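You operate a simulated robot arm through the tools that you are given. There is no shell and no other tool. Be economical: measure what you need, move in short steps, check, and stop when the job is done.

The job below is to be done with a simulated robot arm. You get a single attempt, and the scene is never put back.

JOB
Open the washer lid, put the blue striped towel folded narrow in the inside of the washer, then shut the lid. Then take the brown rolled socks on the worktop of the stock counter and put it away on the worktop of the grey counter. Then lift the fold-down airer open. The order counts.

The check looks at the end state, three seconds after you hand in, the way a careful person would. Anything else that was tipped, shoved, dropped, spilled or broken makes it a failure. A push-on lid holds only when it is set on centred and level and pressed home; a screw cap is set on level and turned clockwise until tight. Flat cloth is picked up by pressing the open fingertips on it (5 to 10 N) and closing them slowly along it; thin cloth reads only 2 to 8 mm in the jaws.

ROBOT AND FRAMES
A 6-joint arm with a fingered hand on a trunk, on a base that drives. Base frame: it is fixed to the floor where the robot stands at the start and does not move with it; the origin is under the middle of the robot, x ahead of it, y to its left, z up. Units: mm, degrees, N and s.
With the tool pointing down near the work surface it reaches from about 500 to 960 mm from the robot's upright axis, wherever it stands. Its first joint turns from -166.0 to 166.0 degrees. Places, roughly: blue striped towel folded narrow (12x26x10 cm) [-2900, 100, 700]; brown rolled socks [750, 3000, 1000]; fold-down airer [1000, 400, 1600]; inside of the washer [700, -200, 600]; washer lid [700, -200, 900]; worktop of the grey counter [-400, 5100, 900]. Payload 5 kg.
The TCP is the grasp point between the finger pads, 43 mm short of the fingertips. In the tool frame z runs along the fingers and y along their closing line. Largest opening 144 mm; the body of the gripper starts 50 mm behind the TCP. The gripper is a hand of 5 fingers: y runs from the thumb to the fingers, the wrist lies at [-21, -133, -233] in the tool frame, and closing takes about 1.5 s.
Orientation is that of the tool frame in the base frame, as a unit quaternion [x, y, z, w]. With the fingers straight down and the wrist toward the robot, the tool's x, y and z point along [0, 1, 0], [1, 0, 0] and [0, 0, -1] of the base frame.

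CONTROLS
- The arm moves only by the tool servo_tool. Its arguments are lists of equal length, an entry for each row: "xyz": the shift along the base's x, y, z in mm, a list of three; "rot": the turn, a rotation vector about the base's x, y, z in degrees, a list of three. In form: {"xyz": [[x, y, z], ...], "rot": [[ax, ay, az], ...]}. A call has 1 to 10 rows; each row shifts and turns the commanded pose from where the row before left it. "claw" is the finger opening in mm, from 0 to 144, set as the call begins (left out, the last holds). Each row takes 0.2 s and may step no farther than 50 mm and 8.6 degrees from the row before; otherwise, or with a gripper value out of range, the whole call is refused. A pose out of reach is approached as far as the arm can. The call stops where the force on the tool passes 40 N (or 10 N more than at its start, if that is more) or the arm is blocked; 0.2 s more then pass. The fingers move at their own pace (about 72 mm/s each) and stop on an object; they squeeze with about 32 N. The grip force told is the motor's: it shows also when the fingers shut on nothing. Time passes only in rows, and 0.2 s behind the last, so rows that do not move let the fingers close. It gives the time, the measured TCP pose, the force on the tool (base axes), the opening and the grip force at its end, in the units of the frame above (readings bear some noise), with the torque about the TCP (base axes, N m) and any sound that the robot's microphone picked up.
- Cameras (640 x 400 px; columns grow to the right, rows downward): "scene" is now at [34.7, 146.9, 1391.9]; the picture's right is [-0.08, -1.00, 0.00], its down [-0.30, 0.02, -0.95] and it looks along [0.95, -0.07, -0.30] (base axes); focal length 214 px, centre (320, 200). "wrist" rides on the gripper at [86, -108, -168] in the tool frame; the picture's right is [-0.80, 0.28, -0.53], its down [-0.54, -0.73, 0.42] and it looks along [-0.27, 0.63, 0.73] (tool axes); focal length 275 px, centre (320, 200).
- get_image(camera): a new picture of that camera. It takes no simulated time.
- lift_body(by): slides the trunk up (or, below 0, down) by that many mm; the arm and the scene camera ride with it, the base frame stays. It gives what a move gives, with no picture.
- steer(legs): drives the robot by 1 to 6 legs, each [ahead, left, turn to the left] in mm, mm and degrees, along the robot's own axes; the way and the turn of a leg run together, so that a leg with both is an arc; at most 1500 mm and 180 degrees a leg. The arm and the cameras ride along, it lands a little off, and it stops where it bumps. It gives what a move gives.
- preshape(shape): the hand has 5 fingers and takes this shape, open, in about a second: jaw (thumb against the fingers, like two jaws); tri (thumb and two fingers); tip (a fingertip pinch); poke (one finger out to press); point (the index stretched); flat (the hand flat); cup (the hand cupped); fist (a fist). The gripper value then closes the fingers along that shape, each until it touches; the sizes above hold for jaw. It gives what a move gives, with no picture.
- pan_tilt(pan, tilt): turns the head with the scene camera to pan (to the left, within 155 degrees either way) and tilt (down, from -29 to 69), counted from straight ahead of the robot. It gives what a move gives.
- measure_at(camera, pixels): there is no depth. For up to 12 entries [column, row, z] of the newest picture of that camera ("zoom" is the newest enlarged one), the place [x, y] in the base frame at which the ray of that pixel passes the height z, good to about 2 mm. It takes no simulated time.
- enlarge(camera, box): a new picture of the part [left, top, right, bottom] of that camera's present view, enlarged. It takes no simulated time.
- job_done(): hands the job in; it is judged then, once.

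Go step by step. Measure first, check grasps and placings, and put right what went wrong. The budget is 110 turns and 78 pictures, counting those below and the enlarged ones. Unless the task says otherwise, let go and move clear before handing in.

The tools are called as a command line: name --argument value ..., lists and objects as JSON in quotes. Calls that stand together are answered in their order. servo_tool: Moves the arm, as the interface text tells. Its arguments: {"type":"object","properties":{"xyz":{"type":"array"},"rot":{"type":"array"},"claw":{"type":"number"}},"required":["xyz","rot"]} The other tools are called the same way: lift_body (by) slides the trunk up or down; preshape (shape) gives the hand a shape; steer (legs) drives the base; pan_tilt (pan, tilt) turns the head that bears the scene camera; get_image (camera) takes a picture; measure_at (camera, pixels) gives the place at which the rays of pixels pass given heights; enlarge (camera, box) takes an enlarged picture of a part of a camera's view; job_done () hands the job in.

At the start:

```text
t: 0.0
tool_pos: [528.2, 100.8, 999.5]
tool_rot: [0.707, 0.707, 0.001, 0.001]
wrist_force: [-0.4, 0.1, -0.5]
wrist_torque: [0.01, -0.02, -0.02]
opening: 143.7
grip_force: 0.1
shape: jaw
trunk travel left (down, up): [-275.0, 315.0]
robot x, y, heading: [2.2, -2.2, 0.2]
head pan, tilt: [-4.4, 17.4]
```

scene: 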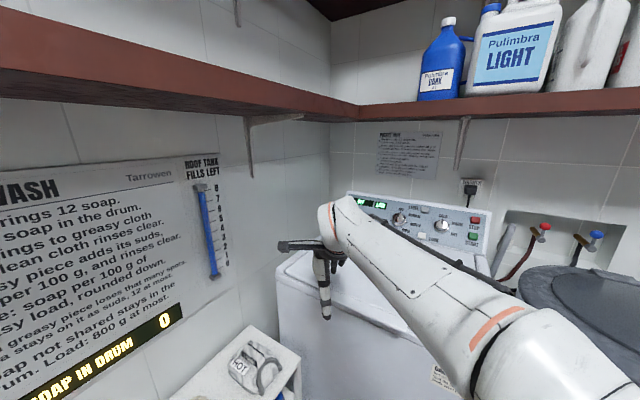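
wrist: 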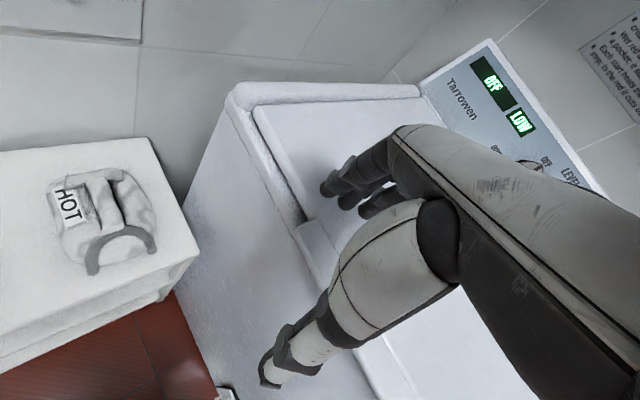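

The arm blocks the view of the washer (white top around pixel 400,290), with a lid and control panel behind it. I'll look around first.

pan_tilt --pan -15 --tilt 45

get_image --camera "scene"

pan_tilt --pan 150 --tilt 20

get_image --camera "scene"

pan_tilt --pan 90 --tilt 20

get_image --camera "scene"

pan_tilt --pan 35 --tilt 0

get_image --camera "scene"

```text
t: 0.9
tool_pos: [529.2, 101.0, 1000.1]
tool_rot: [0.707, 0.707, 0.001, 0.001]
wrist_force: [-0.4, -0.8, -0.5]
wrist_torque: [-0.02, 0.0, -0.02]
opening: 143.8
grip_force: 0.0
shape: jaw
trunk travel left (down, up): [-275.0, 315.0]
robot x, y, heading: [-4.5, -6.5, 0.1]
head pan, tilt: [-15.0, 45.0]
```

```text
75 pictures are left
```

scene: 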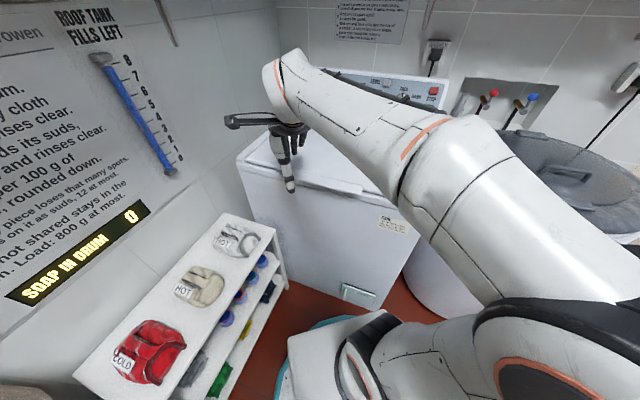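

```text
t: 3.4
tool_pos: [528.8, 100.4, 1000.6]
tool_rot: [0.707, 0.707, 0.001, 0.001]
wrist_force: [-0.6, 0.5, 0.5]
wrist_torque: [-0.03, 0.01, 0.0]
opening: 143.8
grip_force: 0.0
shape: jaw
trunk travel left (down, up): [-275.0, 315.0]
robot x, y, heading: [0.5, -1.0, 0.0]
head pan, tilt: [150.0, 20.0]
```

```text
74 pictures are left
```

scene: 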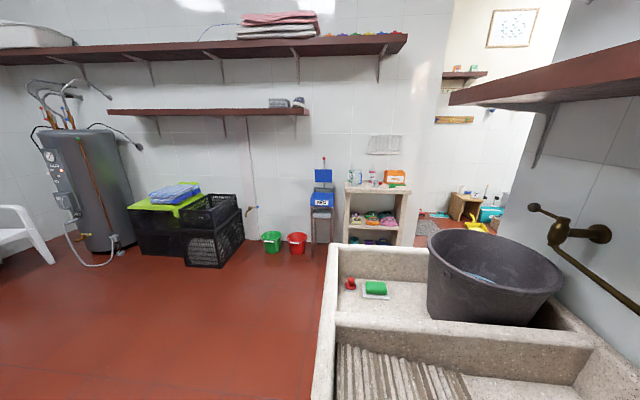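

```text
t: 4.7
tool_pos: [528.8, 100.0, 999.9]
tool_rot: [0.707, 0.707, 0.001, 0.001]
wrist_force: [0.4, 0.5, -0.5]
wrist_torque: [-0.02, -0.02, 0.0]
opening: 143.5
grip_force: 0.1
shape: jaw
trunk travel left (down, up): [-275.0, 315.0]
robot x, y, heading: [1.3, 3.1, -0.2]
head pan, tilt: [90.0, 20.0]
```

```text
73 pictures are left
```

scene: 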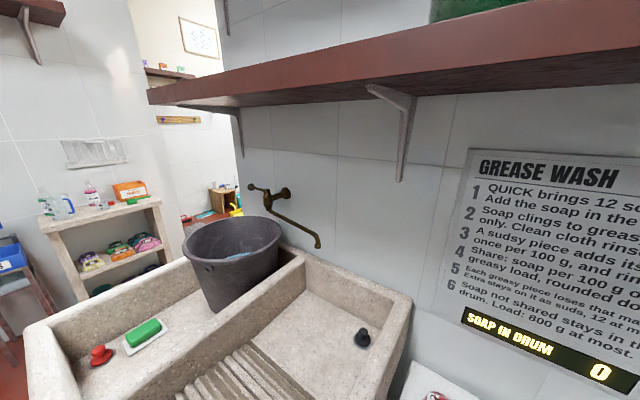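

```text
t: 6.0
tool_pos: [529.3, 100.4, 999.7]
tool_rot: [0.707, 0.707, 0.001, 0.001]
wrist_force: [-0.1, -0.5, -0.5]
wrist_torque: [-0.01, 0.0, -0.01]
opening: 143.8
grip_force: 0.1
shape: jaw
trunk travel left (down, up): [-275.0, 315.0]
robot x, y, heading: [3.0, -0.5, -0.1]
head pan, tilt: [35.0, 0.0]
```

```text
72 pictures are left
```

scene: 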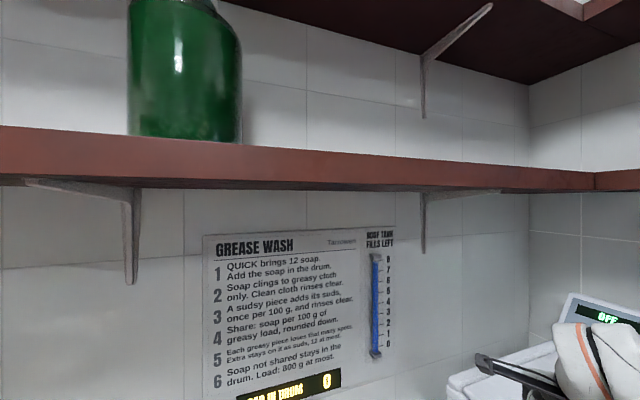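

The room is clear now: sink behind left, towel probably on the crates behind (pixel 175,193 in the 150° view). Next I look for the airer and the right side, and enlarge the back.

pan_tilt --pan 15 --tilt -25

get_image --camera "scene"

pan_tilt --pan -80 --tilt 20

get_image --camera "scene"

pan_tilt --pan -150 --tilt 20

get_image --camera "scene"

enlarge --camera "scene" --box '[400, 100, 640, 250]'

```text
t: 6.9
tool_pos: [529.9, 99.9, 1000.7]
tool_rot: [0.707, 0.708, 0.001, 0.001]
wrist_force: [-0.1, -0.5, -0.7]
wrist_torque: [0.01, 0.01, 0.01]
opening: 143.5
grip_force: 0.0
shape: jaw
trunk travel left (down, up): [-275.0, 315.0]
robot x, y, heading: [-2.2, -1.3, 0.1]
head pan, tilt: [15.0, -25.0]
```

```text
71 pictures are left
```

scene: 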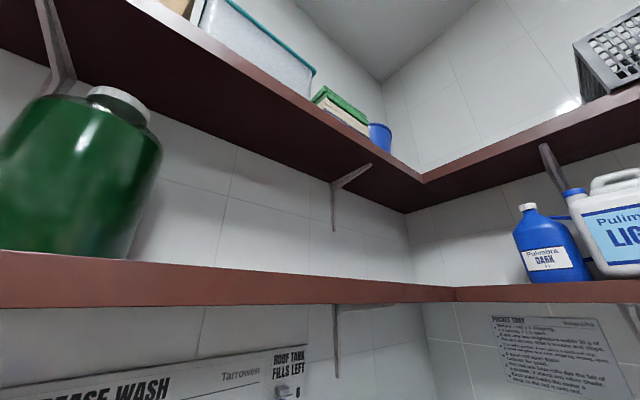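

```text
t: 8.6
tool_pos: [529.3, 99.8, 999.9]
tool_rot: [0.707, 0.707, 0.0, 0.0]
wrist_force: [-0.5, 0.1, -0.6]
wrist_torque: [0.0, 0.0, 0.03]
opening: 143.5
grip_force: 0.1
shape: jaw
trunk travel left (down, up): [-275.0, 315.0]
robot x, y, heading: [-1.0, 1.7, 0.0]
head pan, tilt: [-80.0, 20.0]
```

```text
70 pictures are left
```

scene: 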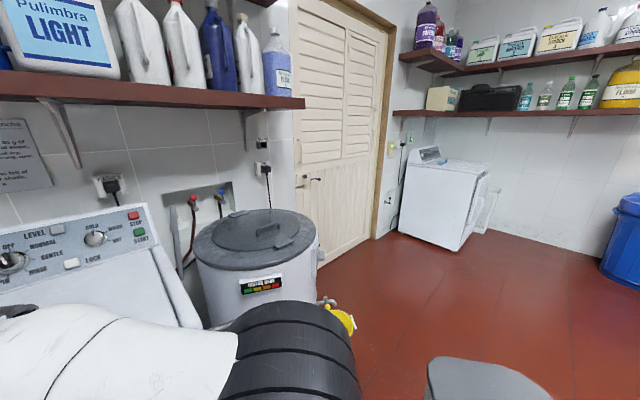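

```text
t: 10.0
tool_pos: [530.0, 99.1, 999.0]
tool_rot: [0.707, 0.707, 0.0, 0.001]
wrist_force: [-0.6, 0.8, 0.7]
wrist_torque: [-0.03, -0.01, -0.02]
opening: 143.8
grip_force: 0.0
shape: jaw
trunk travel left (down, up): [-275.0, 315.0]
robot x, y, heading: [-0.5, -0.7, 0.0]
head pan, tilt: [-150.0, 20.0]
```

```text
69 pictures are left
```

scene: 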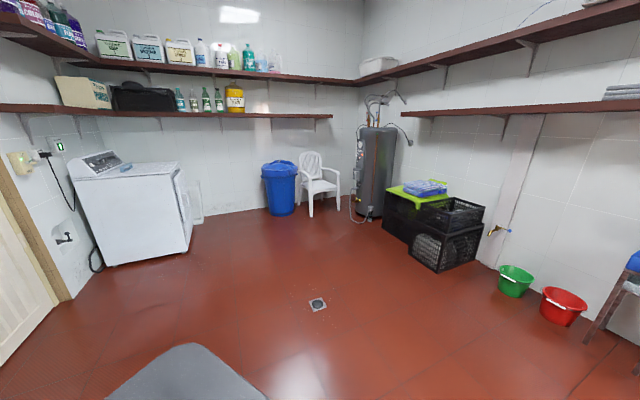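

```text
2.67 times, centred on (520, 175) of scene
```

zoom: 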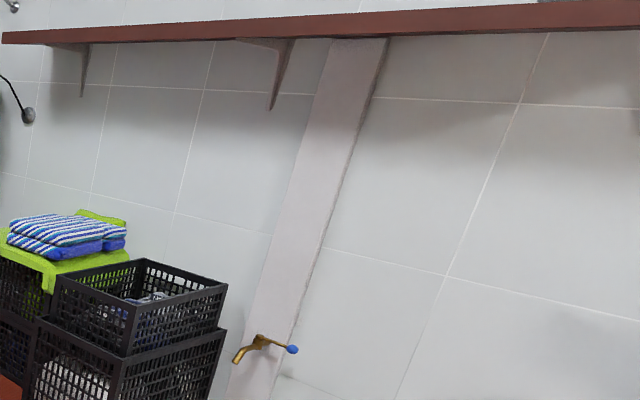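

The towel is on the green lid of the crates. Now look closer at the washer lid and the corner for the airer.

pan_tilt --pan -5 --tilt 30

servo_tool --xyz '[[0, 50, 40], [0, 50, 40], [0, 50, 40], [0, 50, 0], [0, 50, 0]]' --rot '[[0, 0, 0], [0, 0, 0], [0, 0, 0], [0, 0, 0], [0, 0, 0]]'

enlarge --camera "scene" --box '[200, 150, 520, 350]'

get_image --camera "wrist"

```text
t: 12.3
tool_pos: [529.1, 100.0, 1000.1]
tool_rot: [0.707, 0.707, 0.001, 0.001]
wrist_force: [0.9, -0.7, 0.6]
wrist_torque: [0.0, 0.0, -0.02]
opening: 143.9
grip_force: 0.1
shape: jaw
trunk travel left (down, up): [-275.0, 315.0]
robot x, y, heading: [2.8, -1.6, 0.0]
head pan, tilt: [-5.0, 30.0]
```

```text
refused: row 1 steps farther than a row can; nothing moved
```

```text
2.00 times, centred on (360, 250) of scene
```

zoom: 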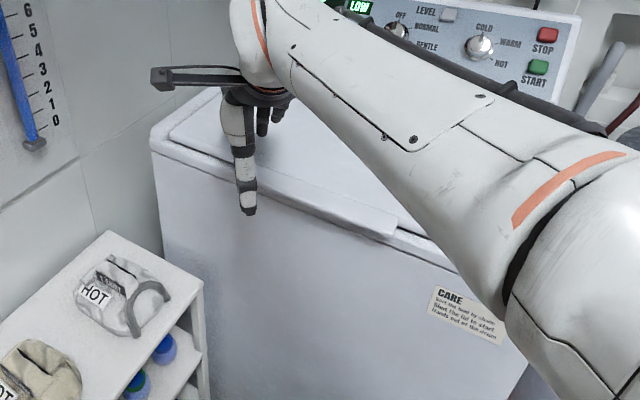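

```text
66 pictures are left
```

wrist: 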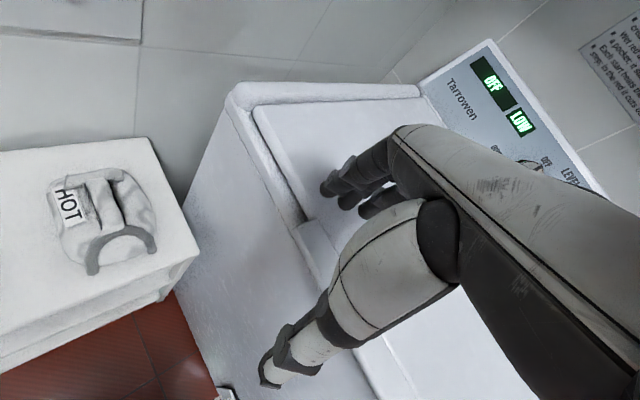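

The lid has a front lip (zoom 340,205); the label on the washer's front may matter. I'll move the arm left and up to uncover it.

servo_tool --xyz '[[0, 0, 45], [0, 45, 0], [0, 45, 0], [0, 45, 0], [0, 45, 0], [0, 45, 0]]' --rot '[[0, 0, 0], [0, 0, 0], [0, 0, 0], [0, 0, 0], [0, 0, 0], [0, 0, 0]]'

pan_tilt --pan -15 --tilt 35

get_image --camera "scene"

enlarge --camera "scene" --box '[360, 200, 460, 262]'

```text
t: 13.7
tool_pos: [529.2, 324.7, 1044.9]
tool_rot: [0.707, 0.707, 0.0, 0.001]
wrist_force: [-0.3, -0.5, 0.1]
wrist_torque: [0.07, -0.04, -0.03]
opening: 143.8
grip_force: 0.0
shape: jaw
trunk travel left (down, up): [-275.0, 315.0]
robot x, y, heading: [-2.8, -1.9, 0.1]
head pan, tilt: [-5.0, 30.0]
```

```text
t: 14.4
tool_pos: [528.5, 323.9, 1045.5]
tool_rot: [0.707, 0.707, 0.0, 0.0]
wrist_force: [0.5, -0.4, 0.2]
wrist_torque: [0.04, 0.01, 0.02]
opening: 143.6
grip_force: 0.0
shape: jaw
trunk travel left (down, up): [-275.0, 315.0]
robot x, y, heading: [-5.8, -0.0, 0.1]
head pan, tilt: [-15.0, 35.0]
```

```text
65 pictures are left
```

scene: 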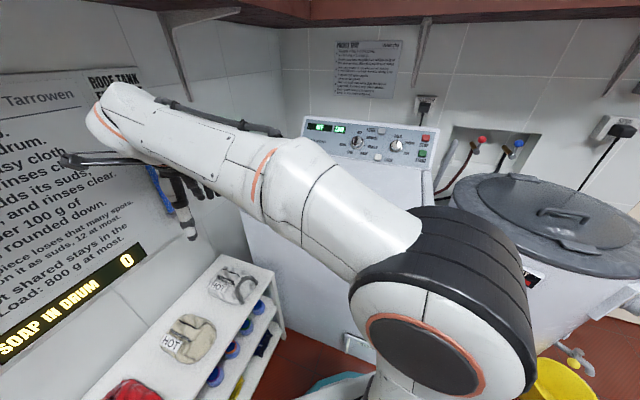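

```text
6.40 times, centred on (410, 231) of scene
```

zoom: 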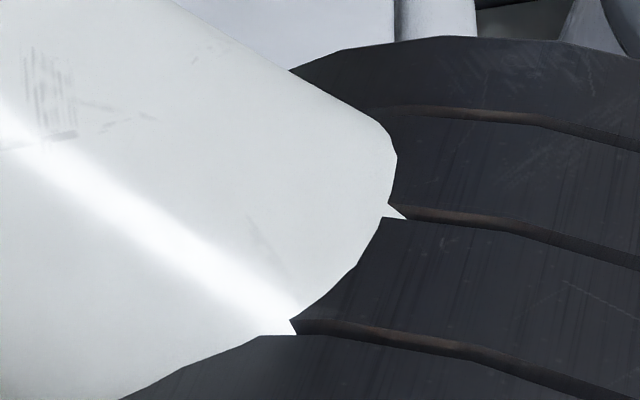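

The arm base hides the lid. I'll swing the hand right over the washer's right side at height and look with both cameras.

servo_tool --xyz '[[0, -45, 20], [0, -48, 0], [0, -48, 0], [0, -48, 0], [0, -48, 0], [0, -48, 0], [0, -48, 0], [0, -48, 0], [0, -48, 0], [0, -48, 0]]' --rot '[[0, 0, 0], [0, 0, 0], [0, 0, 0], [0, 0, 0], [0, 0, 0], [0, 0, 0], [0, 0, 0], [0, 0, 0], [0, 0, 0], [0, 0, 0]]'

servo_tool --xyz '[[0, -48, 0], [0, -48, 0], [0, -48, 0], [0, -48, 0], [0, -48, 0]]' --rot '[[0, 0, 0], [0, 0, 0], [0, 0, 0], [0, 0, 0], [0, 0, 0]]'

get_image --camera "scene"

get_image --camera "wrist"

```text
t: 16.6
tool_pos: [528.6, -151.6, 1064.9]
tool_rot: [0.707, 0.707, 0.001, 0.0]
wrist_force: [0.4, 0.4, 0.1]
wrist_torque: [-0.08, 0.0, -0.01]
opening: 143.7
grip_force: 0.0
shape: jaw
trunk travel left (down, up): [-275.0, 315.0]
robot x, y, heading: [1.6, -1.8, 0.0]
head pan, tilt: [-15.0, 35.0]
```

```text
t: 17.8
tool_pos: [528.8, -392.6, 1064.7]
tool_rot: [0.707, 0.707, 0.0, 0.001]
wrist_force: [0.4, 1.2, 0.0]
wrist_torque: [-0.08, 0.02, -0.01]
opening: 143.8
grip_force: 0.1
shape: jaw
trunk travel left (down, up): [-275.0, 315.0]
robot x, y, heading: [-6.2, 2.6, -0.1]
head pan, tilt: [-15.0, 35.0]
```

```text
63 pictures are left
```

scene: 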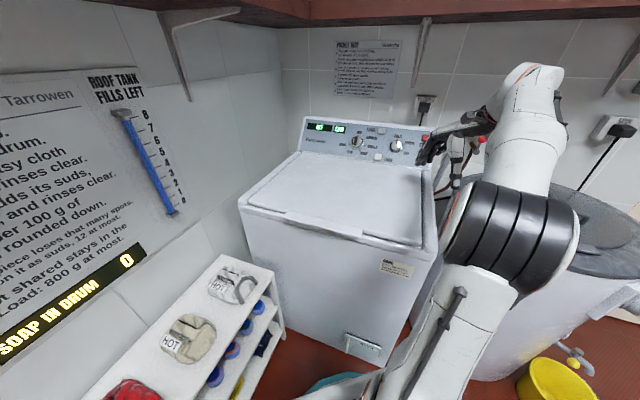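

```text
62 pictures are left
```

wrist: 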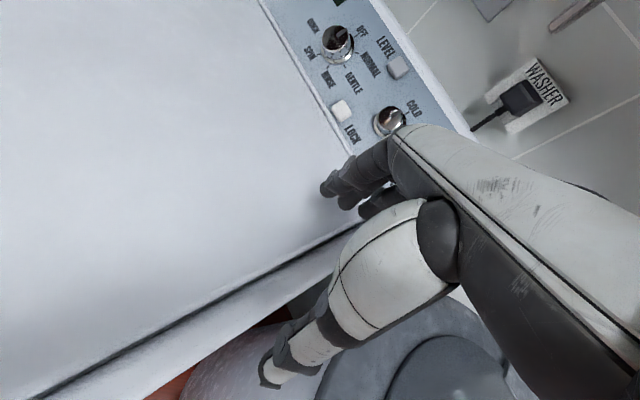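

The washer is now clear: lid from (300,155) to (425,245) with front lip along (330,225). I'll enlarge the lid and read the label.

enlarge --camera "scene" --box '[376, 255, 416, 280]'

enlarge --camera "scene" --box '[230, 145, 446, 280]'

```text
16.00 times, centred on (396, 268) of scene
```

zoom: 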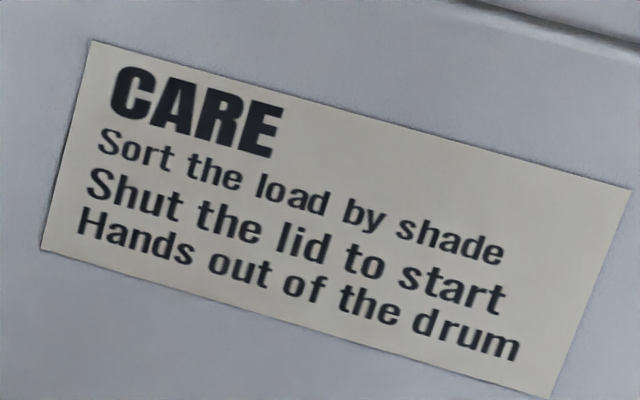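

```text
2.96 times, centred on (338, 212) of scene
```

zoom: 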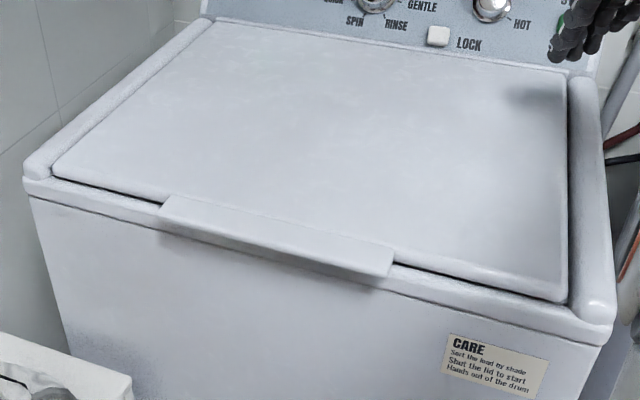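

The lid has a protruding front lip (zoom 165–390, 200–275). Measure lid corners and lip.

measure_at --camera "zoom" --pixels '[[172, 198, 900], [393, 252, 900], [162, 212, 900], [388, 276, 900], [215, 18, 900], [565, 75, 900], [565, 300, 900], [52, 170, 900], [25, 160, 900], [610, 320, 900], [278, 244, 900], [278, 244, 920]]'

```text
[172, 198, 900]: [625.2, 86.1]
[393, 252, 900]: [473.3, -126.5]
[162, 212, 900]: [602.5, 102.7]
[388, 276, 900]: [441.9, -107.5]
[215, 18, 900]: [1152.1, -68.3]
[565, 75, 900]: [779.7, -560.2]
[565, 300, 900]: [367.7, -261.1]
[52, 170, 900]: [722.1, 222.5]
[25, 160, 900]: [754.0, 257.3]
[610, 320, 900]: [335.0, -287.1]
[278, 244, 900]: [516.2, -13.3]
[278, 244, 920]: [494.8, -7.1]
```

The measurements show the washer is turned about -35° relative to the base frame (front edge from (722,222) to (368,-261)), with the lip centre near (535,-10). I'll bring the arm to centre, check the cart's position and square the robot up.

measure_at --camera "scene" --pixels '[[222, 254, 500], [273, 270, 500], [273, 270, 400], [85, 398, 500], [185, 398, 500], [185, 398, 400], [370, 398, 0]]'

servo_tool --xyz '[[0, 48, 0], [0, 48, 0], [0, 48, 0], [0, 48, 0], [0, 48, 0], [0, 48, 0], [0, 48, 0], [0, 48, 0]]' --rot '[[0, 0, 0], [0, 0, 0], [0, 0, 0], [0, 0, 0], [0, 0, 0], [0, 0, 0], [0, 0, 0], [0, 0, 0]]'

pan_tilt --pan 20 --tilt 65

get_image --camera "scene"

```text
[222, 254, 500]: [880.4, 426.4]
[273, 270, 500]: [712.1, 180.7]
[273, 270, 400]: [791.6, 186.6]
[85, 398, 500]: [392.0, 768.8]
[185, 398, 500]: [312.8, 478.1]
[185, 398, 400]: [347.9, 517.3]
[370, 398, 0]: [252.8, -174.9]
```

```text
t: 19.6
tool_pos: [529.0, -7.0, 1064.3]
tool_rot: [0.708, 0.707, 0.001, 0.001]
wrist_force: [0.7, -0.8, -0.4]
wrist_torque: [0.06, -0.01, -0.04]
opening: 144.1
grip_force: 0.1
shape: jaw
trunk travel left (down, up): [-275.0, 315.0]
robot x, y, heading: [0.9, 1.5, -0.1]
head pan, tilt: [-15.0, 35.0]
```

```text
t: 20.6
tool_pos: [529.5, -7.9, 1064.5]
tool_rot: [0.707, 0.707, 0.0, 0.001]
wrist_force: [0.3, -0.5, -0.3]
wrist_torque: [-0.01, 0.0, -0.03]
opening: 143.8
grip_force: 0.0
shape: jaw
trunk travel left (down, up): [-275.0, 315.0]
robot x, y, heading: [1.4, -0.6, -0.0]
head pan, tilt: [20.0, 65.0]
```

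```text
59 pictures are left
```

scene: 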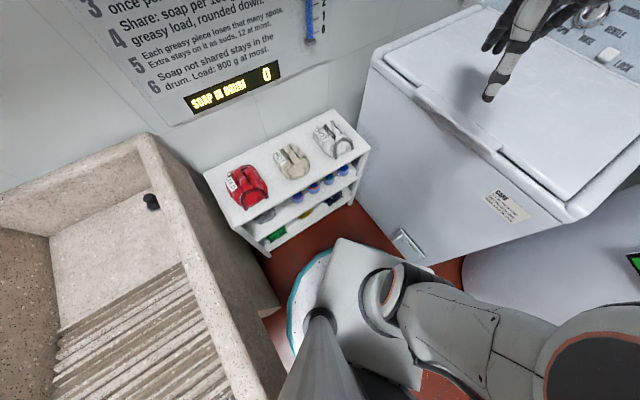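

The base disc (teal rim at 290,300) is near the sink's end (270,300) and the cart. Measure clearances before driving.

measure_at --camera "scene" --pixels '[[290, 310, 50], [305, 258, 50], [330, 250, 50], [267, 256, 0], [278, 308, 0], [262, 398, 700], [145, 135, 700], [355, 200, 0], [462, 258, 0], [365, 148, 450]]'

```text
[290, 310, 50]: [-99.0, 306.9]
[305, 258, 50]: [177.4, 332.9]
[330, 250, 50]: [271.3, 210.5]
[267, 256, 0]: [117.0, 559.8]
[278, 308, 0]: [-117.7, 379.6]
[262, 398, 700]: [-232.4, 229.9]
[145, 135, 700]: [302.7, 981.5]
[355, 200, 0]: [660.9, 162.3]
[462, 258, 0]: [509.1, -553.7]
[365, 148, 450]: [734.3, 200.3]
```

The base is hemmed in by sink and cart, but the lip at (535,-10) is 535 mm away and the lid arc ends about 990 mm away, so I'll work from here. I'll yaw the tool -35.5° and pitch it to horizontal, facing the washer, above the lip.

servo_tool --xyz '[[0, 0, 10], [0, 0, 10], [0, 0, 10], [0, 0, 10], [0, 0, 10]]' --rot '[[0, 0, -7.1], [0, 0, -7.1], [0, 0, -7.1], [0, 0, -7.1], [0, 0, -7.1]]'

servo_tool --xyz '[[-8, 6, 0], [-8, 6, 0], [-8, 6, 0], [-8, 6, 0], [-8, 6, 0], [-8, 6, 0], [-8, 6, 0], [0, 0, 0], [0, 0, 0], [0, 0, 0]]' --rot '[[-4.75, -6.66, 0], [-4.75, -6.66, 0], [-4.75, -6.66, 0], [-4.75, -6.66, 0], [-4.75, -6.66, 0], [-4.75, -6.66, 0], [-4.75, -6.66, 0], [-4.75, -6.66, 0], [-4.75, -6.66, 0], [-4.75, -6.66, 0]]'

servo_tool --xyz '[[0, 0, 0]]' --rot '[[-4.75, -6.66, 0]]'

get_image --camera "wrist"

pan_tilt --pan -5 --tilt 45

get_image --camera "scene"

```text
t: 21.8
tool_pos: [529.5, -7.7, 1114.8]
tool_rot: [0.89, 0.456, 0.0, 0.001]
wrist_force: [0.2, -0.4, -0.8]
wrist_torque: [-0.01, -0.03, -0.02]
opening: 143.8
grip_force: 0.1
shape: jaw
trunk travel left (down, up): [-275.0, 315.0]
robot x, y, heading: [1.0, -0.2, -0.1]
head pan, tilt: [20.0, 65.0]
```

```text
t: 24.0
tool_pos: [473.0, 36.8, 1116.5]
tool_rot: [0.671, 0.345, 0.301, 0.583]
wrist_force: [0.3, 0.3, 1.1]
wrist_torque: [0.02, 0.0, 0.08]
opening: 143.8
grip_force: 0.1
shape: jaw
trunk travel left (down, up): [-275.0, 315.0]
robot x, y, heading: [-0.9, 0.1, -0.1]
head pan, tilt: [20.0, 65.0]
```

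```text
t: 24.4
tool_pos: [476.4, 36.3, 1119.1]
tool_rot: [0.66, 0.338, 0.307, 0.597]
wrist_force: [0.6, 0.3, -0.3]
wrist_torque: [0.01, -0.04, 0.01]
opening: 144.0
grip_force: 0.0
shape: jaw
out of reach, approached as far as the arm can: row 1
trunk travel left (down, up): [-275.0, 315.0]
robot x, y, heading: [2.1, -0.0, -0.0]
head pan, tilt: [20.0, 65.0]
```

```text
58 pictures are left
```

wrist: 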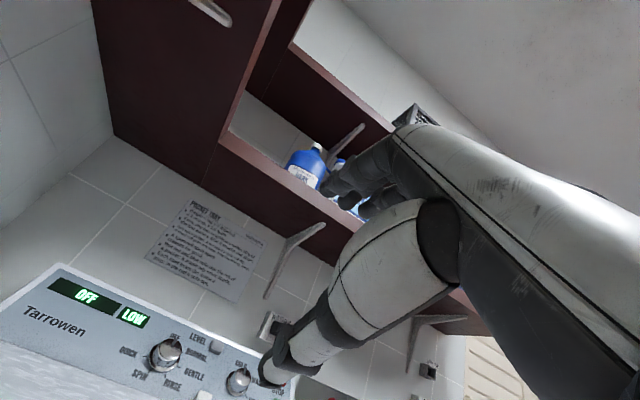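

```text
t: 25.3
tool_pos: [476.9, 36.9, 1119.6]
tool_rot: [0.659, 0.339, 0.307, 0.597]
wrist_force: [0.0, 0.1, -0.2]
wrist_torque: [-0.01, -0.03, 0.05]
opening: 144.1
grip_force: 0.1
shape: jaw
trunk travel left (down, up): [-275.0, 315.0]
robot x, y, heading: [2.0, -1.7, -0.1]
head pan, tilt: [-5.0, 45.0]
```

```text
57 pictures are left
```

scene: 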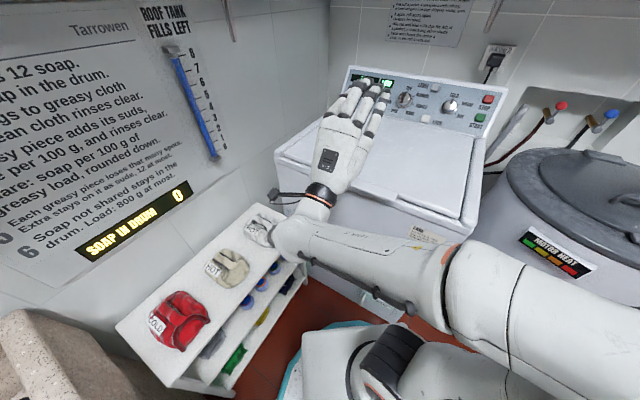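

I'll raise the trunk 150 for a second viewpoint to triangulate the lip's height.

enlarge --camera "scene" --box '[330, 150, 490, 250]'

lift_body --by 200

enlarge --camera "scene" --box '[330, 200, 490, 300]'

```text
4.00 times, centred on (410, 200) of scene
```

zoom: 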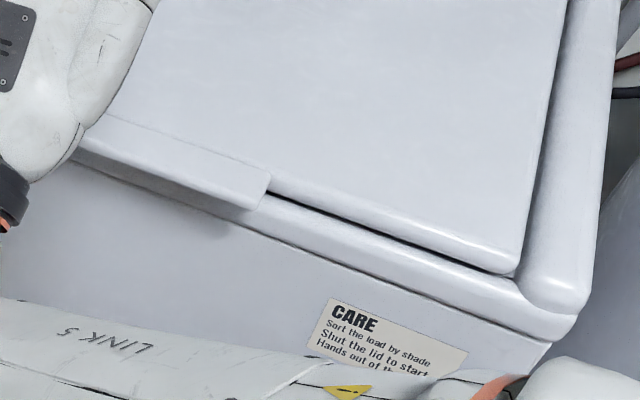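

```text
t: 27.5
tool_pos: [477.9, 38.2, 1319.4]
tool_rot: [0.66, 0.339, 0.307, 0.597]
wrist_force: [-0.3, 1.0, -0.6]
wrist_torque: [-0.01, -0.02, 0.01]
opening: 144.0
grip_force: 0.0
shape: jaw
trunk travel left (down, up): [-475.0, 115.0]
robot x, y, heading: [-2.3, -0.5, 0.5]
head pan, tilt: [-5.0, 45.0]
```

```text
4.00 times, centred on (410, 250) of scene
```

zoom: 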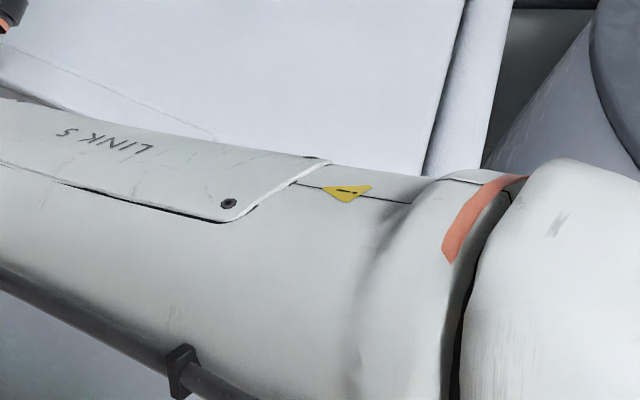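

The forearm hides the lip from here; check the full view for common points.

get_image --camera "scene"

```text
54 pictures are left
```

scene: 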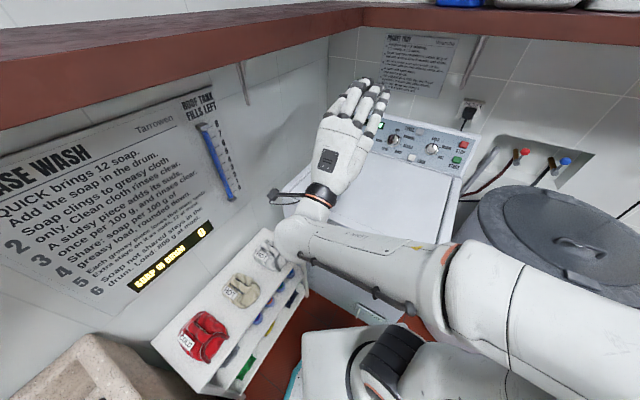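

enlarge --camera "scene" --box '[400, 150, 480, 200]'

```text
8.00 times, centred on (440, 175) of scene
```

zoom: 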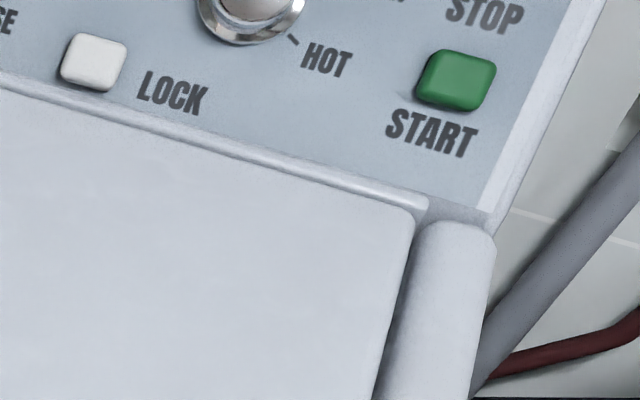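

measure_at --camera "zoom" --pixels '[[412, 225, 880], [412, 225, 900], [412, 225, 920], [412, 225, 940], [412, 225, 960]]'

```text
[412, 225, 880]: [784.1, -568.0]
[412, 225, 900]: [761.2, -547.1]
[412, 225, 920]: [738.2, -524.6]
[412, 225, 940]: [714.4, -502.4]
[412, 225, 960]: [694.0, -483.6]
```

Triangulation puts the lid top near z≈940, lip front edge near n≈400 (along the washer's inward axis). I shift the hand left along the lip to stay reachable, then lower the trunk with the thumb clear in front of the lip.

servo_tool --xyz '[[-3, 30, 0], [-4, 32, 0], [0, 0, 0]]' --rot '[[0, 0, 0], [0, 0, 0], [0, 0, 0]]'

lift_body --by -250

get_image --camera "scene"

```text
t: 28.3
tool_pos: [473.2, 93.8, 1323.7]
tool_rot: [0.663, 0.344, 0.305, 0.59]
wrist_force: [-0.6, 0.6, 0.4]
wrist_torque: [-0.02, -0.01, -0.03]
opening: 144.0
grip_force: 0.1
shape: jaw
out of reach, approached as far as the arm can: row 2
trunk travel left (down, up): [-475.0, 115.0]
robot x, y, heading: [1.4, 2.0, -0.1]
head pan, tilt: [-5.0, 45.0]
```

```text
t: 30.9
tool_pos: [473.1, 94.9, 1074.6]
tool_rot: [0.664, 0.342, 0.303, 0.591]
wrist_force: [0.3, 0.1, 0.4]
wrist_torque: [0.0, 0.04, -0.04]
opening: 144.1
grip_force: 0.0
shape: jaw
trunk travel left (down, up): [-225.0, 365.0]
robot x, y, heading: [2.6, 1.5, -0.3]
head pan, tilt: [-5.0, 45.0]
```

```text
52 pictures are left
```

scene: 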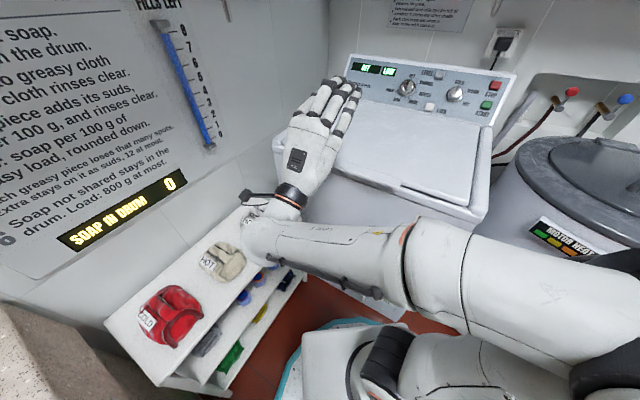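

TCP is at n≈330, l≈352, clear in front of the lip. Lower the trunk to bring the jaws around the lip's height.

lift_body --by -145

get_image --camera "scene"

get_image --camera "wrist"

```text
t: 32.6
tool_pos: [473.6, 95.0, 930.0]
tool_rot: [0.663, 0.343, 0.305, 0.591]
wrist_force: [0.2, 0.0, 0.1]
wrist_torque: [0.03, -0.01, -0.02]
opening: 143.8
grip_force: 0.1
shape: jaw
trunk travel left (down, up): [-80.0, 510.0]
robot x, y, heading: [-1.0, 2.6, -0.4]
head pan, tilt: [-5.0, 45.0]
```

```text
51 pictures are left
```

scene: 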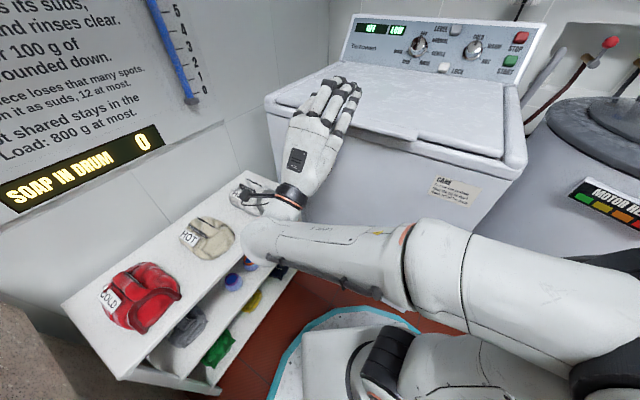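

```text
50 pictures are left
```

wrist: 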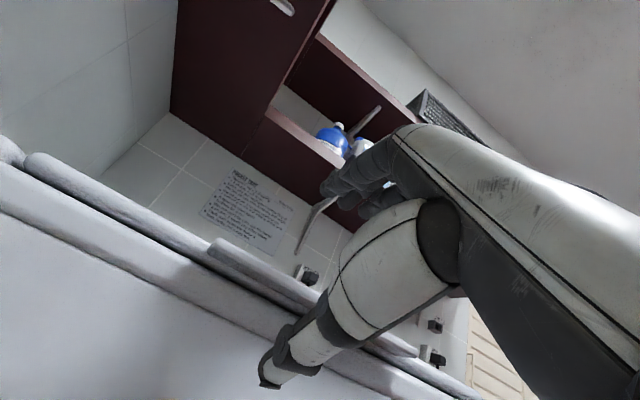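

The wrist view shows the lip (210–415, 245–350) between thumb tip (270,375) and fingers, its z about 905–920. Lower 15 and ease forward along n until tips overlap the lip.

lift_body --by -15

servo_tool --xyz '[[8, -6, 0], [8, -6, 0], [8, -6, 0], [8, -6, 0], [4, -3, 0]]' --rot '[[0, 0, 0], [0, 0, 0], [0, 0, 0], [0, 0, 0], [0, 0, 0]]'

get_image --camera "wrist"

```text
t: 33.2
tool_pos: [473.8, 95.6, 914.0]
tool_rot: [0.664, 0.344, 0.305, 0.59]
wrist_force: [0.5, 0.0, -0.3]
wrist_torque: [-0.01, -0.03, 0.01]
opening: 144.0
grip_force: 0.0
shape: jaw
trunk travel left (down, up): [-65.0, 525.0]
robot x, y, heading: [-0.2, -2.6, 0.1]
head pan, tilt: [-5.0, 45.0]
```

```text
t: 34.4
tool_pos: [510.1, 68.7, 915.4]
tool_rot: [0.664, 0.343, 0.304, 0.591]
wrist_force: [-0.2, 0.3, 0.5]
wrist_torque: [0.0, 0.0, 0.01]
opening: 144.0
grip_force: 0.0
shape: jaw
trunk travel left (down, up): [-65.0, 525.0]
robot x, y, heading: [-2.0, -0.7, 0.2]
head pan, tilt: [-5.0, 45.0]
```

```text
49 pictures are left
```

wrist: 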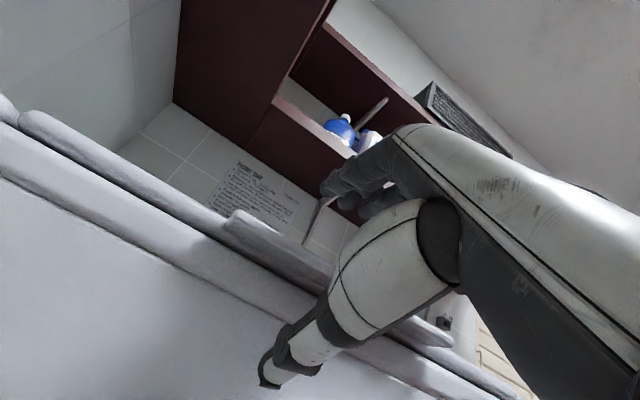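

No contact yet. Advance another 25 mm watching the force.

servo_tool --xyz '[[4, -3, 0], [4, -3, 0], [4, -3, 0], [4, -3, 0], [4, -3, 0]]' --rot '[[0, 0, 0], [0, 0, 0], [0, 0, 0], [0, 0, 0], [0, 0, 0]]'

```text
t: 35.6
tool_pos: [529.2, 53.1, 915.0]
tool_rot: [0.663, 0.344, 0.305, 0.59]
wrist_force: [0.0, 0.3, 0.3]
wrist_torque: [-0.01, 0.01, 0.02]
opening: 143.9
grip_force: 0.1
shape: jaw
trunk travel left (down, up): [-65.0, 525.0]
robot x, y, heading: [-0.8, 0.2, -0.1]
head pan, tilt: [-5.0, 45.0]
```

Still free. Now close the jaws gently to see whether they find the lip.

servo_tool --xyz '[[0, 0, 0], [0, 0, 0], [0, 0, 0], [0, 0, 0], [0, 0, 0], [0, 0, 0], [0, 0, 0], [0, 0, 0]]' --rot '[[0, 0, 0], [0, 0, 0], [0, 0, 0], [0, 0, 0], [0, 0, 0], [0, 0, 0], [0, 0, 0], [0, 0, 0]]' --claw 10

get_image --camera "wrist"

```text
t: 36.9
tool_pos: [527.8, 57.2, 912.6]
tool_rot: [0.662, 0.347, 0.304, 0.59]
wrist_force: [-19.8, 12.7, -10.9]
wrist_torque: [0.99, 1.3, -0.11]
opening: 12.5
grip_force: 0.0
shape: jaw
trunk travel left (down, up): [-65.0, 525.0]
robot x, y, heading: [1.8, 4.0, -0.0]
head pan, tilt: [-5.0, 45.0]
stopped in row 6: the force on the tool passed its limit at 41 N (the readings are from after the stop); the commanded pose is now the measured one
```

```text
48 pictures are left
```

wrist: 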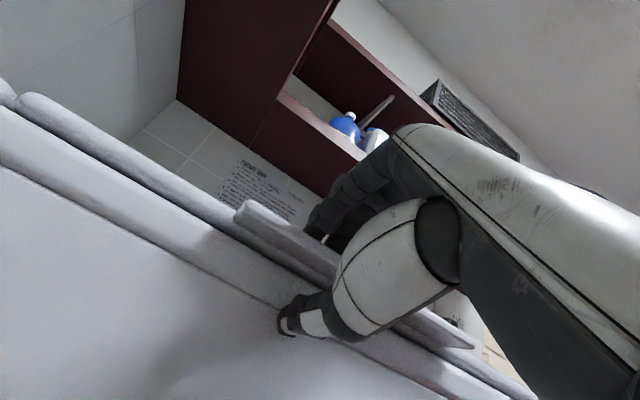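

The thumb pressed the washer front (≈24 N back) while the lip seems to be between fingers and thumb. Back off ~8 mm and close fully.

servo_tool --xyz '[[-4, 3, 0], [-3, 2, 0], [0, 0, 0], [0, 0, 0], [0, 0, 0]]' --rot '[[0, 0, 0], [0, 0, 0], [0, 0, 0], [0, 0, 0], [0, 0, 0]]' --claw 0

enlarge --camera "wrist" --box '[200, 150, 520, 350]'

```text
t: 38.1
tool_pos: [522.4, 58.9, 914.0]
tool_rot: [0.663, 0.344, 0.305, 0.591]
wrist_force: [12.4, -4.5, 0.3]
wrist_torque: [-0.18, 0.02, 0.16]
opening: 13.8
grip_force: 32.4
shape: jaw
trunk travel left (down, up): [-65.0, 525.0]
robot x, y, heading: [-0.7, 1.6, 0.0]
head pan, tilt: [-5.0, 45.0]
```

```text
2.00 times, centred on (360, 250) of wrist
```

zoom: 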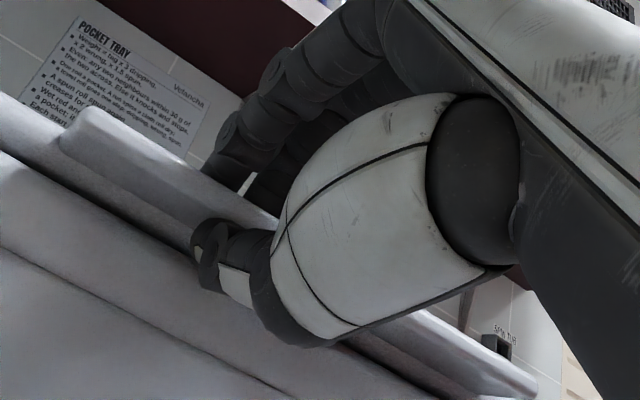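

The lip is gripped (13.8 mm, 32 N). Now follow the lid's arc about its rear hinge, 5° per row, first 40°.

servo_tool --xyz '[[0.3, -0.2, 43.1], [3.4, -2.4, 42.9], [6.5, -4.6, 42.4], [9.4, -6.7, 41.6], [12.4, -8.8, 40.3], [15.2, -10.9, 38.9]]' --rot '[[2.9, 4.07, 0], [2.9, 4.07, 0], [2.9, 4.07, 0], [2.9, 4.07, 0], [2.9, 4.07, 0], [2.9, 4.07, 0]]'

get_image --camera "scene"

```text
t: 39.5
tool_pos: [571.0, 24.2, 1160.5]
tool_rot: [0.793, 0.414, 0.204, 0.398]
wrist_force: [11.8, -7.6, -7.7]
wrist_torque: [-0.18, -0.14, 0.17]
opening: 13.5
grip_force: 32.1
shape: jaw
trunk travel left (down, up): [-65.0, 525.0]
robot x, y, heading: [-0.7, 3.7, 0.1]
head pan, tilt: [-5.0, 45.0]
```

```text
46 pictures are left
```

scene: 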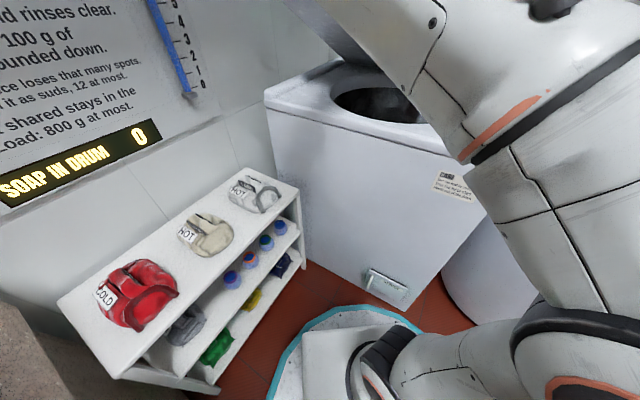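

The lid is lifting and the drum opening shows (390,100). Continue to 60°, then on.

servo_tool --xyz '[[17.8, -12.7, 37.1], [20.4, -14.6, 35.1], [22.9, -16.3, 32.7], [25.1, -17.9, 30.2], [27.1, -19.3, 27.4], [29.0, -20.7, 24.3]]' --rot '[[2.9, 4.07, 0], [2.9, 4.07, 0], [2.9, 4.07, 0], [2.9, 4.07, 0], [2.9, 4.07, 0], [2.9, 4.07, 0]]'

servo_tool --xyz '[[30.6, -21.8, 21.2], [31.9, -22.8, 17.8], [33.1, -23.6, 14.3], [34.0, -24.3, 10.8]]' --rot '[[2.9, 4.07, 0], [2.9, 4.07, 0], [2.9, 4.07, 0], [2.9, 4.07, 0]]'

pan_tilt --pan 0 --tilt 10

get_image --camera "scene"

```text
t: 40.1
tool_pos: [603.3, 5.2, 1214.5]
tool_rot: [0.821, 0.435, 0.154, 0.337]
wrist_force: [-19.2, 6.1, 13.1]
wrist_torque: [-0.11, 0.1, -0.18]
opening: 16.1
grip_force: 31.8
shape: jaw
out of reach, approached as far as the arm can: row 3
trunk travel left (down, up): [-65.0, 525.0]
robot x, y, heading: [1.2, -2.2, 0.3]
head pan, tilt: [-5.0, 45.0]
stopped in row 3: the force on the tool passed its limit at 51 N (the readings are from after the stop); the commanded pose is now the measured one
```

```text
t: 40.4
tool_pos: [610.8, -0.8, 1222.1]
tool_rot: [0.824, 0.439, 0.147, 0.326]
wrist_force: [-19.0, 8.0, 14.8]
wrist_torque: [-0.05, 0.03, -0.09]
opening: 16.3
grip_force: 32.3
shape: jaw
out of reach, approached as far as the arm can: row 1
trunk travel left (down, up): [-65.0, 525.0]
robot x, y, heading: [-2.1, -2.5, 0.2]
head pan, tilt: [-5.0, 45.0]
stopped in row 1: the force on the tool passed its limit at 58 N (the readings are from after the stop); the commanded pose is now the measured one
```

```text
t: 41.4
tool_pos: [610.1, -1.9, 1221.3]
tool_rot: [0.824, 0.44, 0.146, 0.326]
wrist_force: [-29.6, 15.1, 22.3]
wrist_torque: [0.05, 0.17, -0.13]
opening: 16.9
grip_force: 32.3
shape: jaw
trunk travel left (down, up): [-65.0, 525.0]
robot x, y, heading: [0.5, 1.5, 0.1]
head pan, tilt: [0.0, 10.0]
```

```text
45 pictures are left
```

scene: 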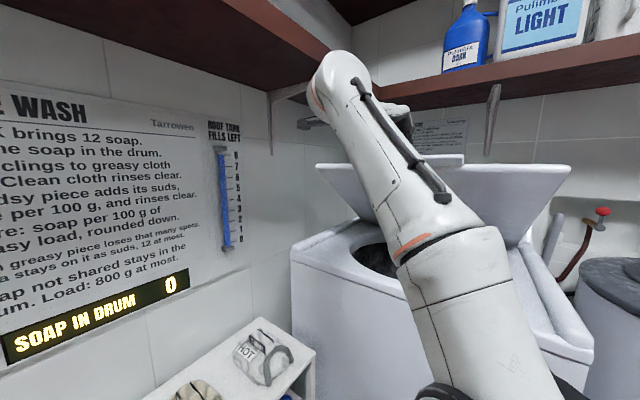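

The arm is out of reach at ~42° because the trunk is low. I'll loosen the jaws (thumb still under the lip), raise the trunk a bit and see whether the lid rests on the thumb.

servo_tool --xyz '[[-4, 3, 0], [-4, 3, 0], [0, 0, 0]]' --rot '[[0, 0, 0], [0, 0, 0], [0, 0, 0]]' --claw 45

get_image --camera "wrist"

```text
t: 42.2
tool_pos: [608.0, 3.5, 1217.5]
tool_rot: [0.825, 0.44, 0.142, 0.324]
wrist_force: [-1.1, 0.2, 0.8]
wrist_torque: [0.03, 0.01, 0.0]
opening: 44.8
grip_force: 0.1
shape: jaw
trunk travel left (down, up): [-65.0, 525.0]
robot x, y, heading: [-0.5, 3.8, 0.3]
head pan, tilt: [0.0, 10.0]
```

```text
44 pictures are left
```

wrist: 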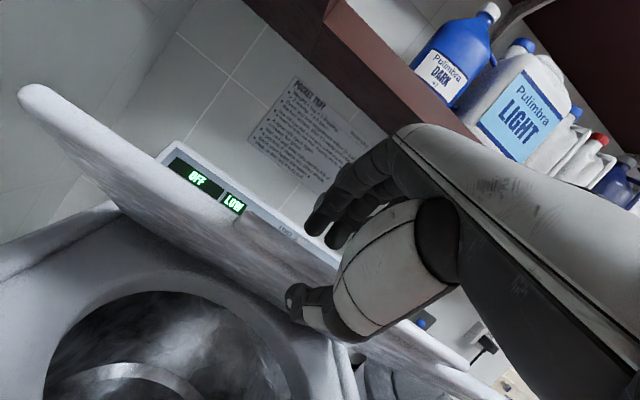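

The lid holds itself at this angle (≈1 N on the tool). Open the jaws, retreat along the fingers, then raise the trunk for the second half.

servo_tool --xyz '[[0, 0, 0], [0, 0, 0], [-18, 14, 20], [-18, 14, 20], [-25, 18, 10]]' --rot '[[0, 0, 0], [0, 0, 0], [0, 0, 0], [0, 0, 0], [0, 0, 0]]' --claw 80

lift_body --by 200

get_image --camera "scene"

get_image --camera "wrist"

```text
t: 43.4
tool_pos: [547.6, 50.5, 1263.4]
tool_rot: [0.825, 0.441, 0.141, 0.324]
wrist_force: [2.3, 0.3, -1.2]
wrist_torque: [-0.03, 0.08, -0.04]
opening: 80.0
grip_force: 0.1
shape: jaw
out of reach, approached as far as the arm can: row 5
trunk travel left (down, up): [-65.0, 525.0]
robot x, y, heading: [-0.4, -0.2, 0.2]
head pan, tilt: [0.0, 10.0]
```

```text
t: 45.6
tool_pos: [546.2, 48.7, 1464.7]
tool_rot: [0.826, 0.44, 0.142, 0.323]
wrist_force: [-0.2, 0.2, 0.6]
wrist_torque: [-0.02, 0.0, -0.01]
opening: 79.6
grip_force: 0.1
shape: jaw
trunk travel left (down, up): [-265.0, 325.0]
robot x, y, heading: [-4.8, 0.6, 0.2]
head pan, tilt: [0.0, 10.0]
```

```text
43 pictures are left
```

scene: 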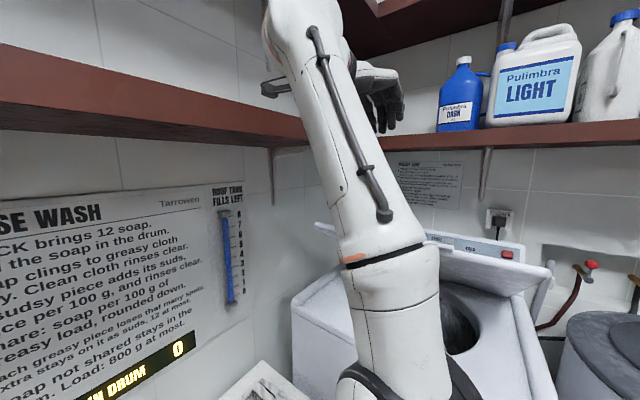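

```text
42 pictures are left
```

wrist: 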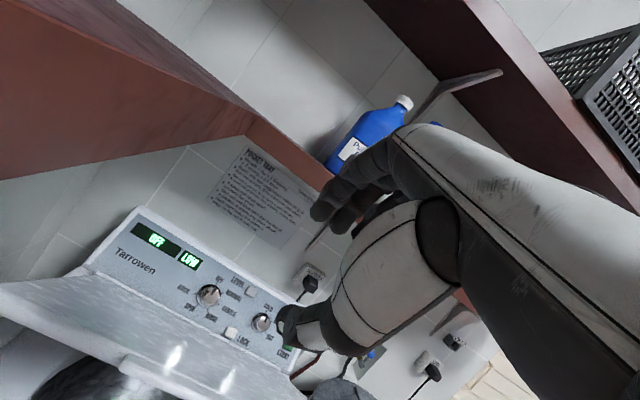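

The lid still rests at ~42°. With the trunk 200 higher I'll return to the pre-grip pose and regrip the lip.

servo_tool --xyz '[[0, 0, -50], [0, 0, -50], [0, 0, -50], [0, 0, -50], [0, 0, 0]]' --rot '[[0, 0, 0], [0, 0, 0], [0, 0, 0], [0, 0, 0], [0, 0, 0]]'

get_image --camera "wrist"

```text
t: 46.8
tool_pos: [545.0, 50.2, 1263.3]
tool_rot: [0.825, 0.44, 0.143, 0.324]
wrist_force: [-0.2, 0.9, -0.4]
wrist_torque: [-0.02, 0.01, -0.04]
opening: 79.9
grip_force: 0.1
shape: jaw
trunk travel left (down, up): [-265.0, 325.0]
robot x, y, heading: [-4.2, -1.9, 0.2]
head pan, tilt: [0.0, 10.0]
```

```text
41 pictures are left
```

wrist: 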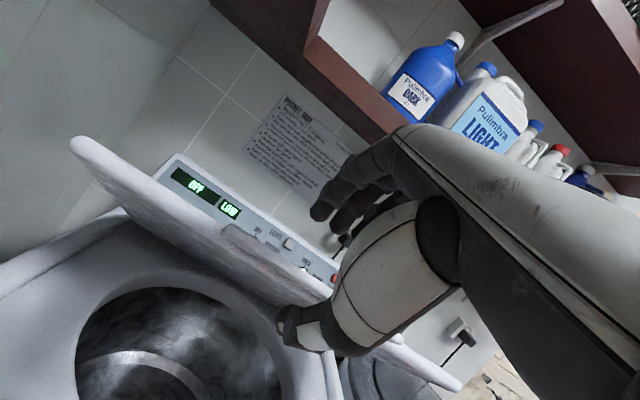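

The lid is still between thumb and fingers. Move back in along the fingers and close.

servo_tool --xyz '[[20, -15, -16], [22, -16, -16], [20, -14, -14], [0, 0, 0]]' --rot '[[0, 0, 0], [0, 0, 0], [0, 0, 0], [0, 0, 0]]'

servo_tool --xyz '[[0, 0, 0], [0, 0, 0], [0, 0, 0], [0, 0, 0], [0, 0, 0]]' --rot '[[0, 0, 0], [0, 0, 0], [0, 0, 0], [0, 0, 0], [0, 0, 0]]' --claw 0

```text
t: 47.8
tool_pos: [608.1, 5.6, 1217.9]
tool_rot: [0.825, 0.441, 0.143, 0.324]
wrist_force: [-0.3, 0.0, -0.8]
wrist_torque: [0.0, 0.0, -0.01]
opening: 80.0
grip_force: 0.1
shape: jaw
trunk travel left (down, up): [-265.0, 325.0]
robot x, y, heading: [-0.8, -2.4, 0.1]
head pan, tilt: [0.0, 10.0]
```

```text
t: 49.0
tool_pos: [608.2, 4.9, 1218.1]
tool_rot: [0.825, 0.44, 0.142, 0.324]
wrist_force: [-0.5, -0.5, -1.7]
wrist_torque: [-0.2, -0.03, 0.08]
opening: 8.0
grip_force: 32.5
shape: jaw
trunk travel left (down, up): [-265.0, 325.0]
robot x, y, heading: [-1.3, 0.6, 0.2]
head pan, tilt: [0.0, 10.0]
```

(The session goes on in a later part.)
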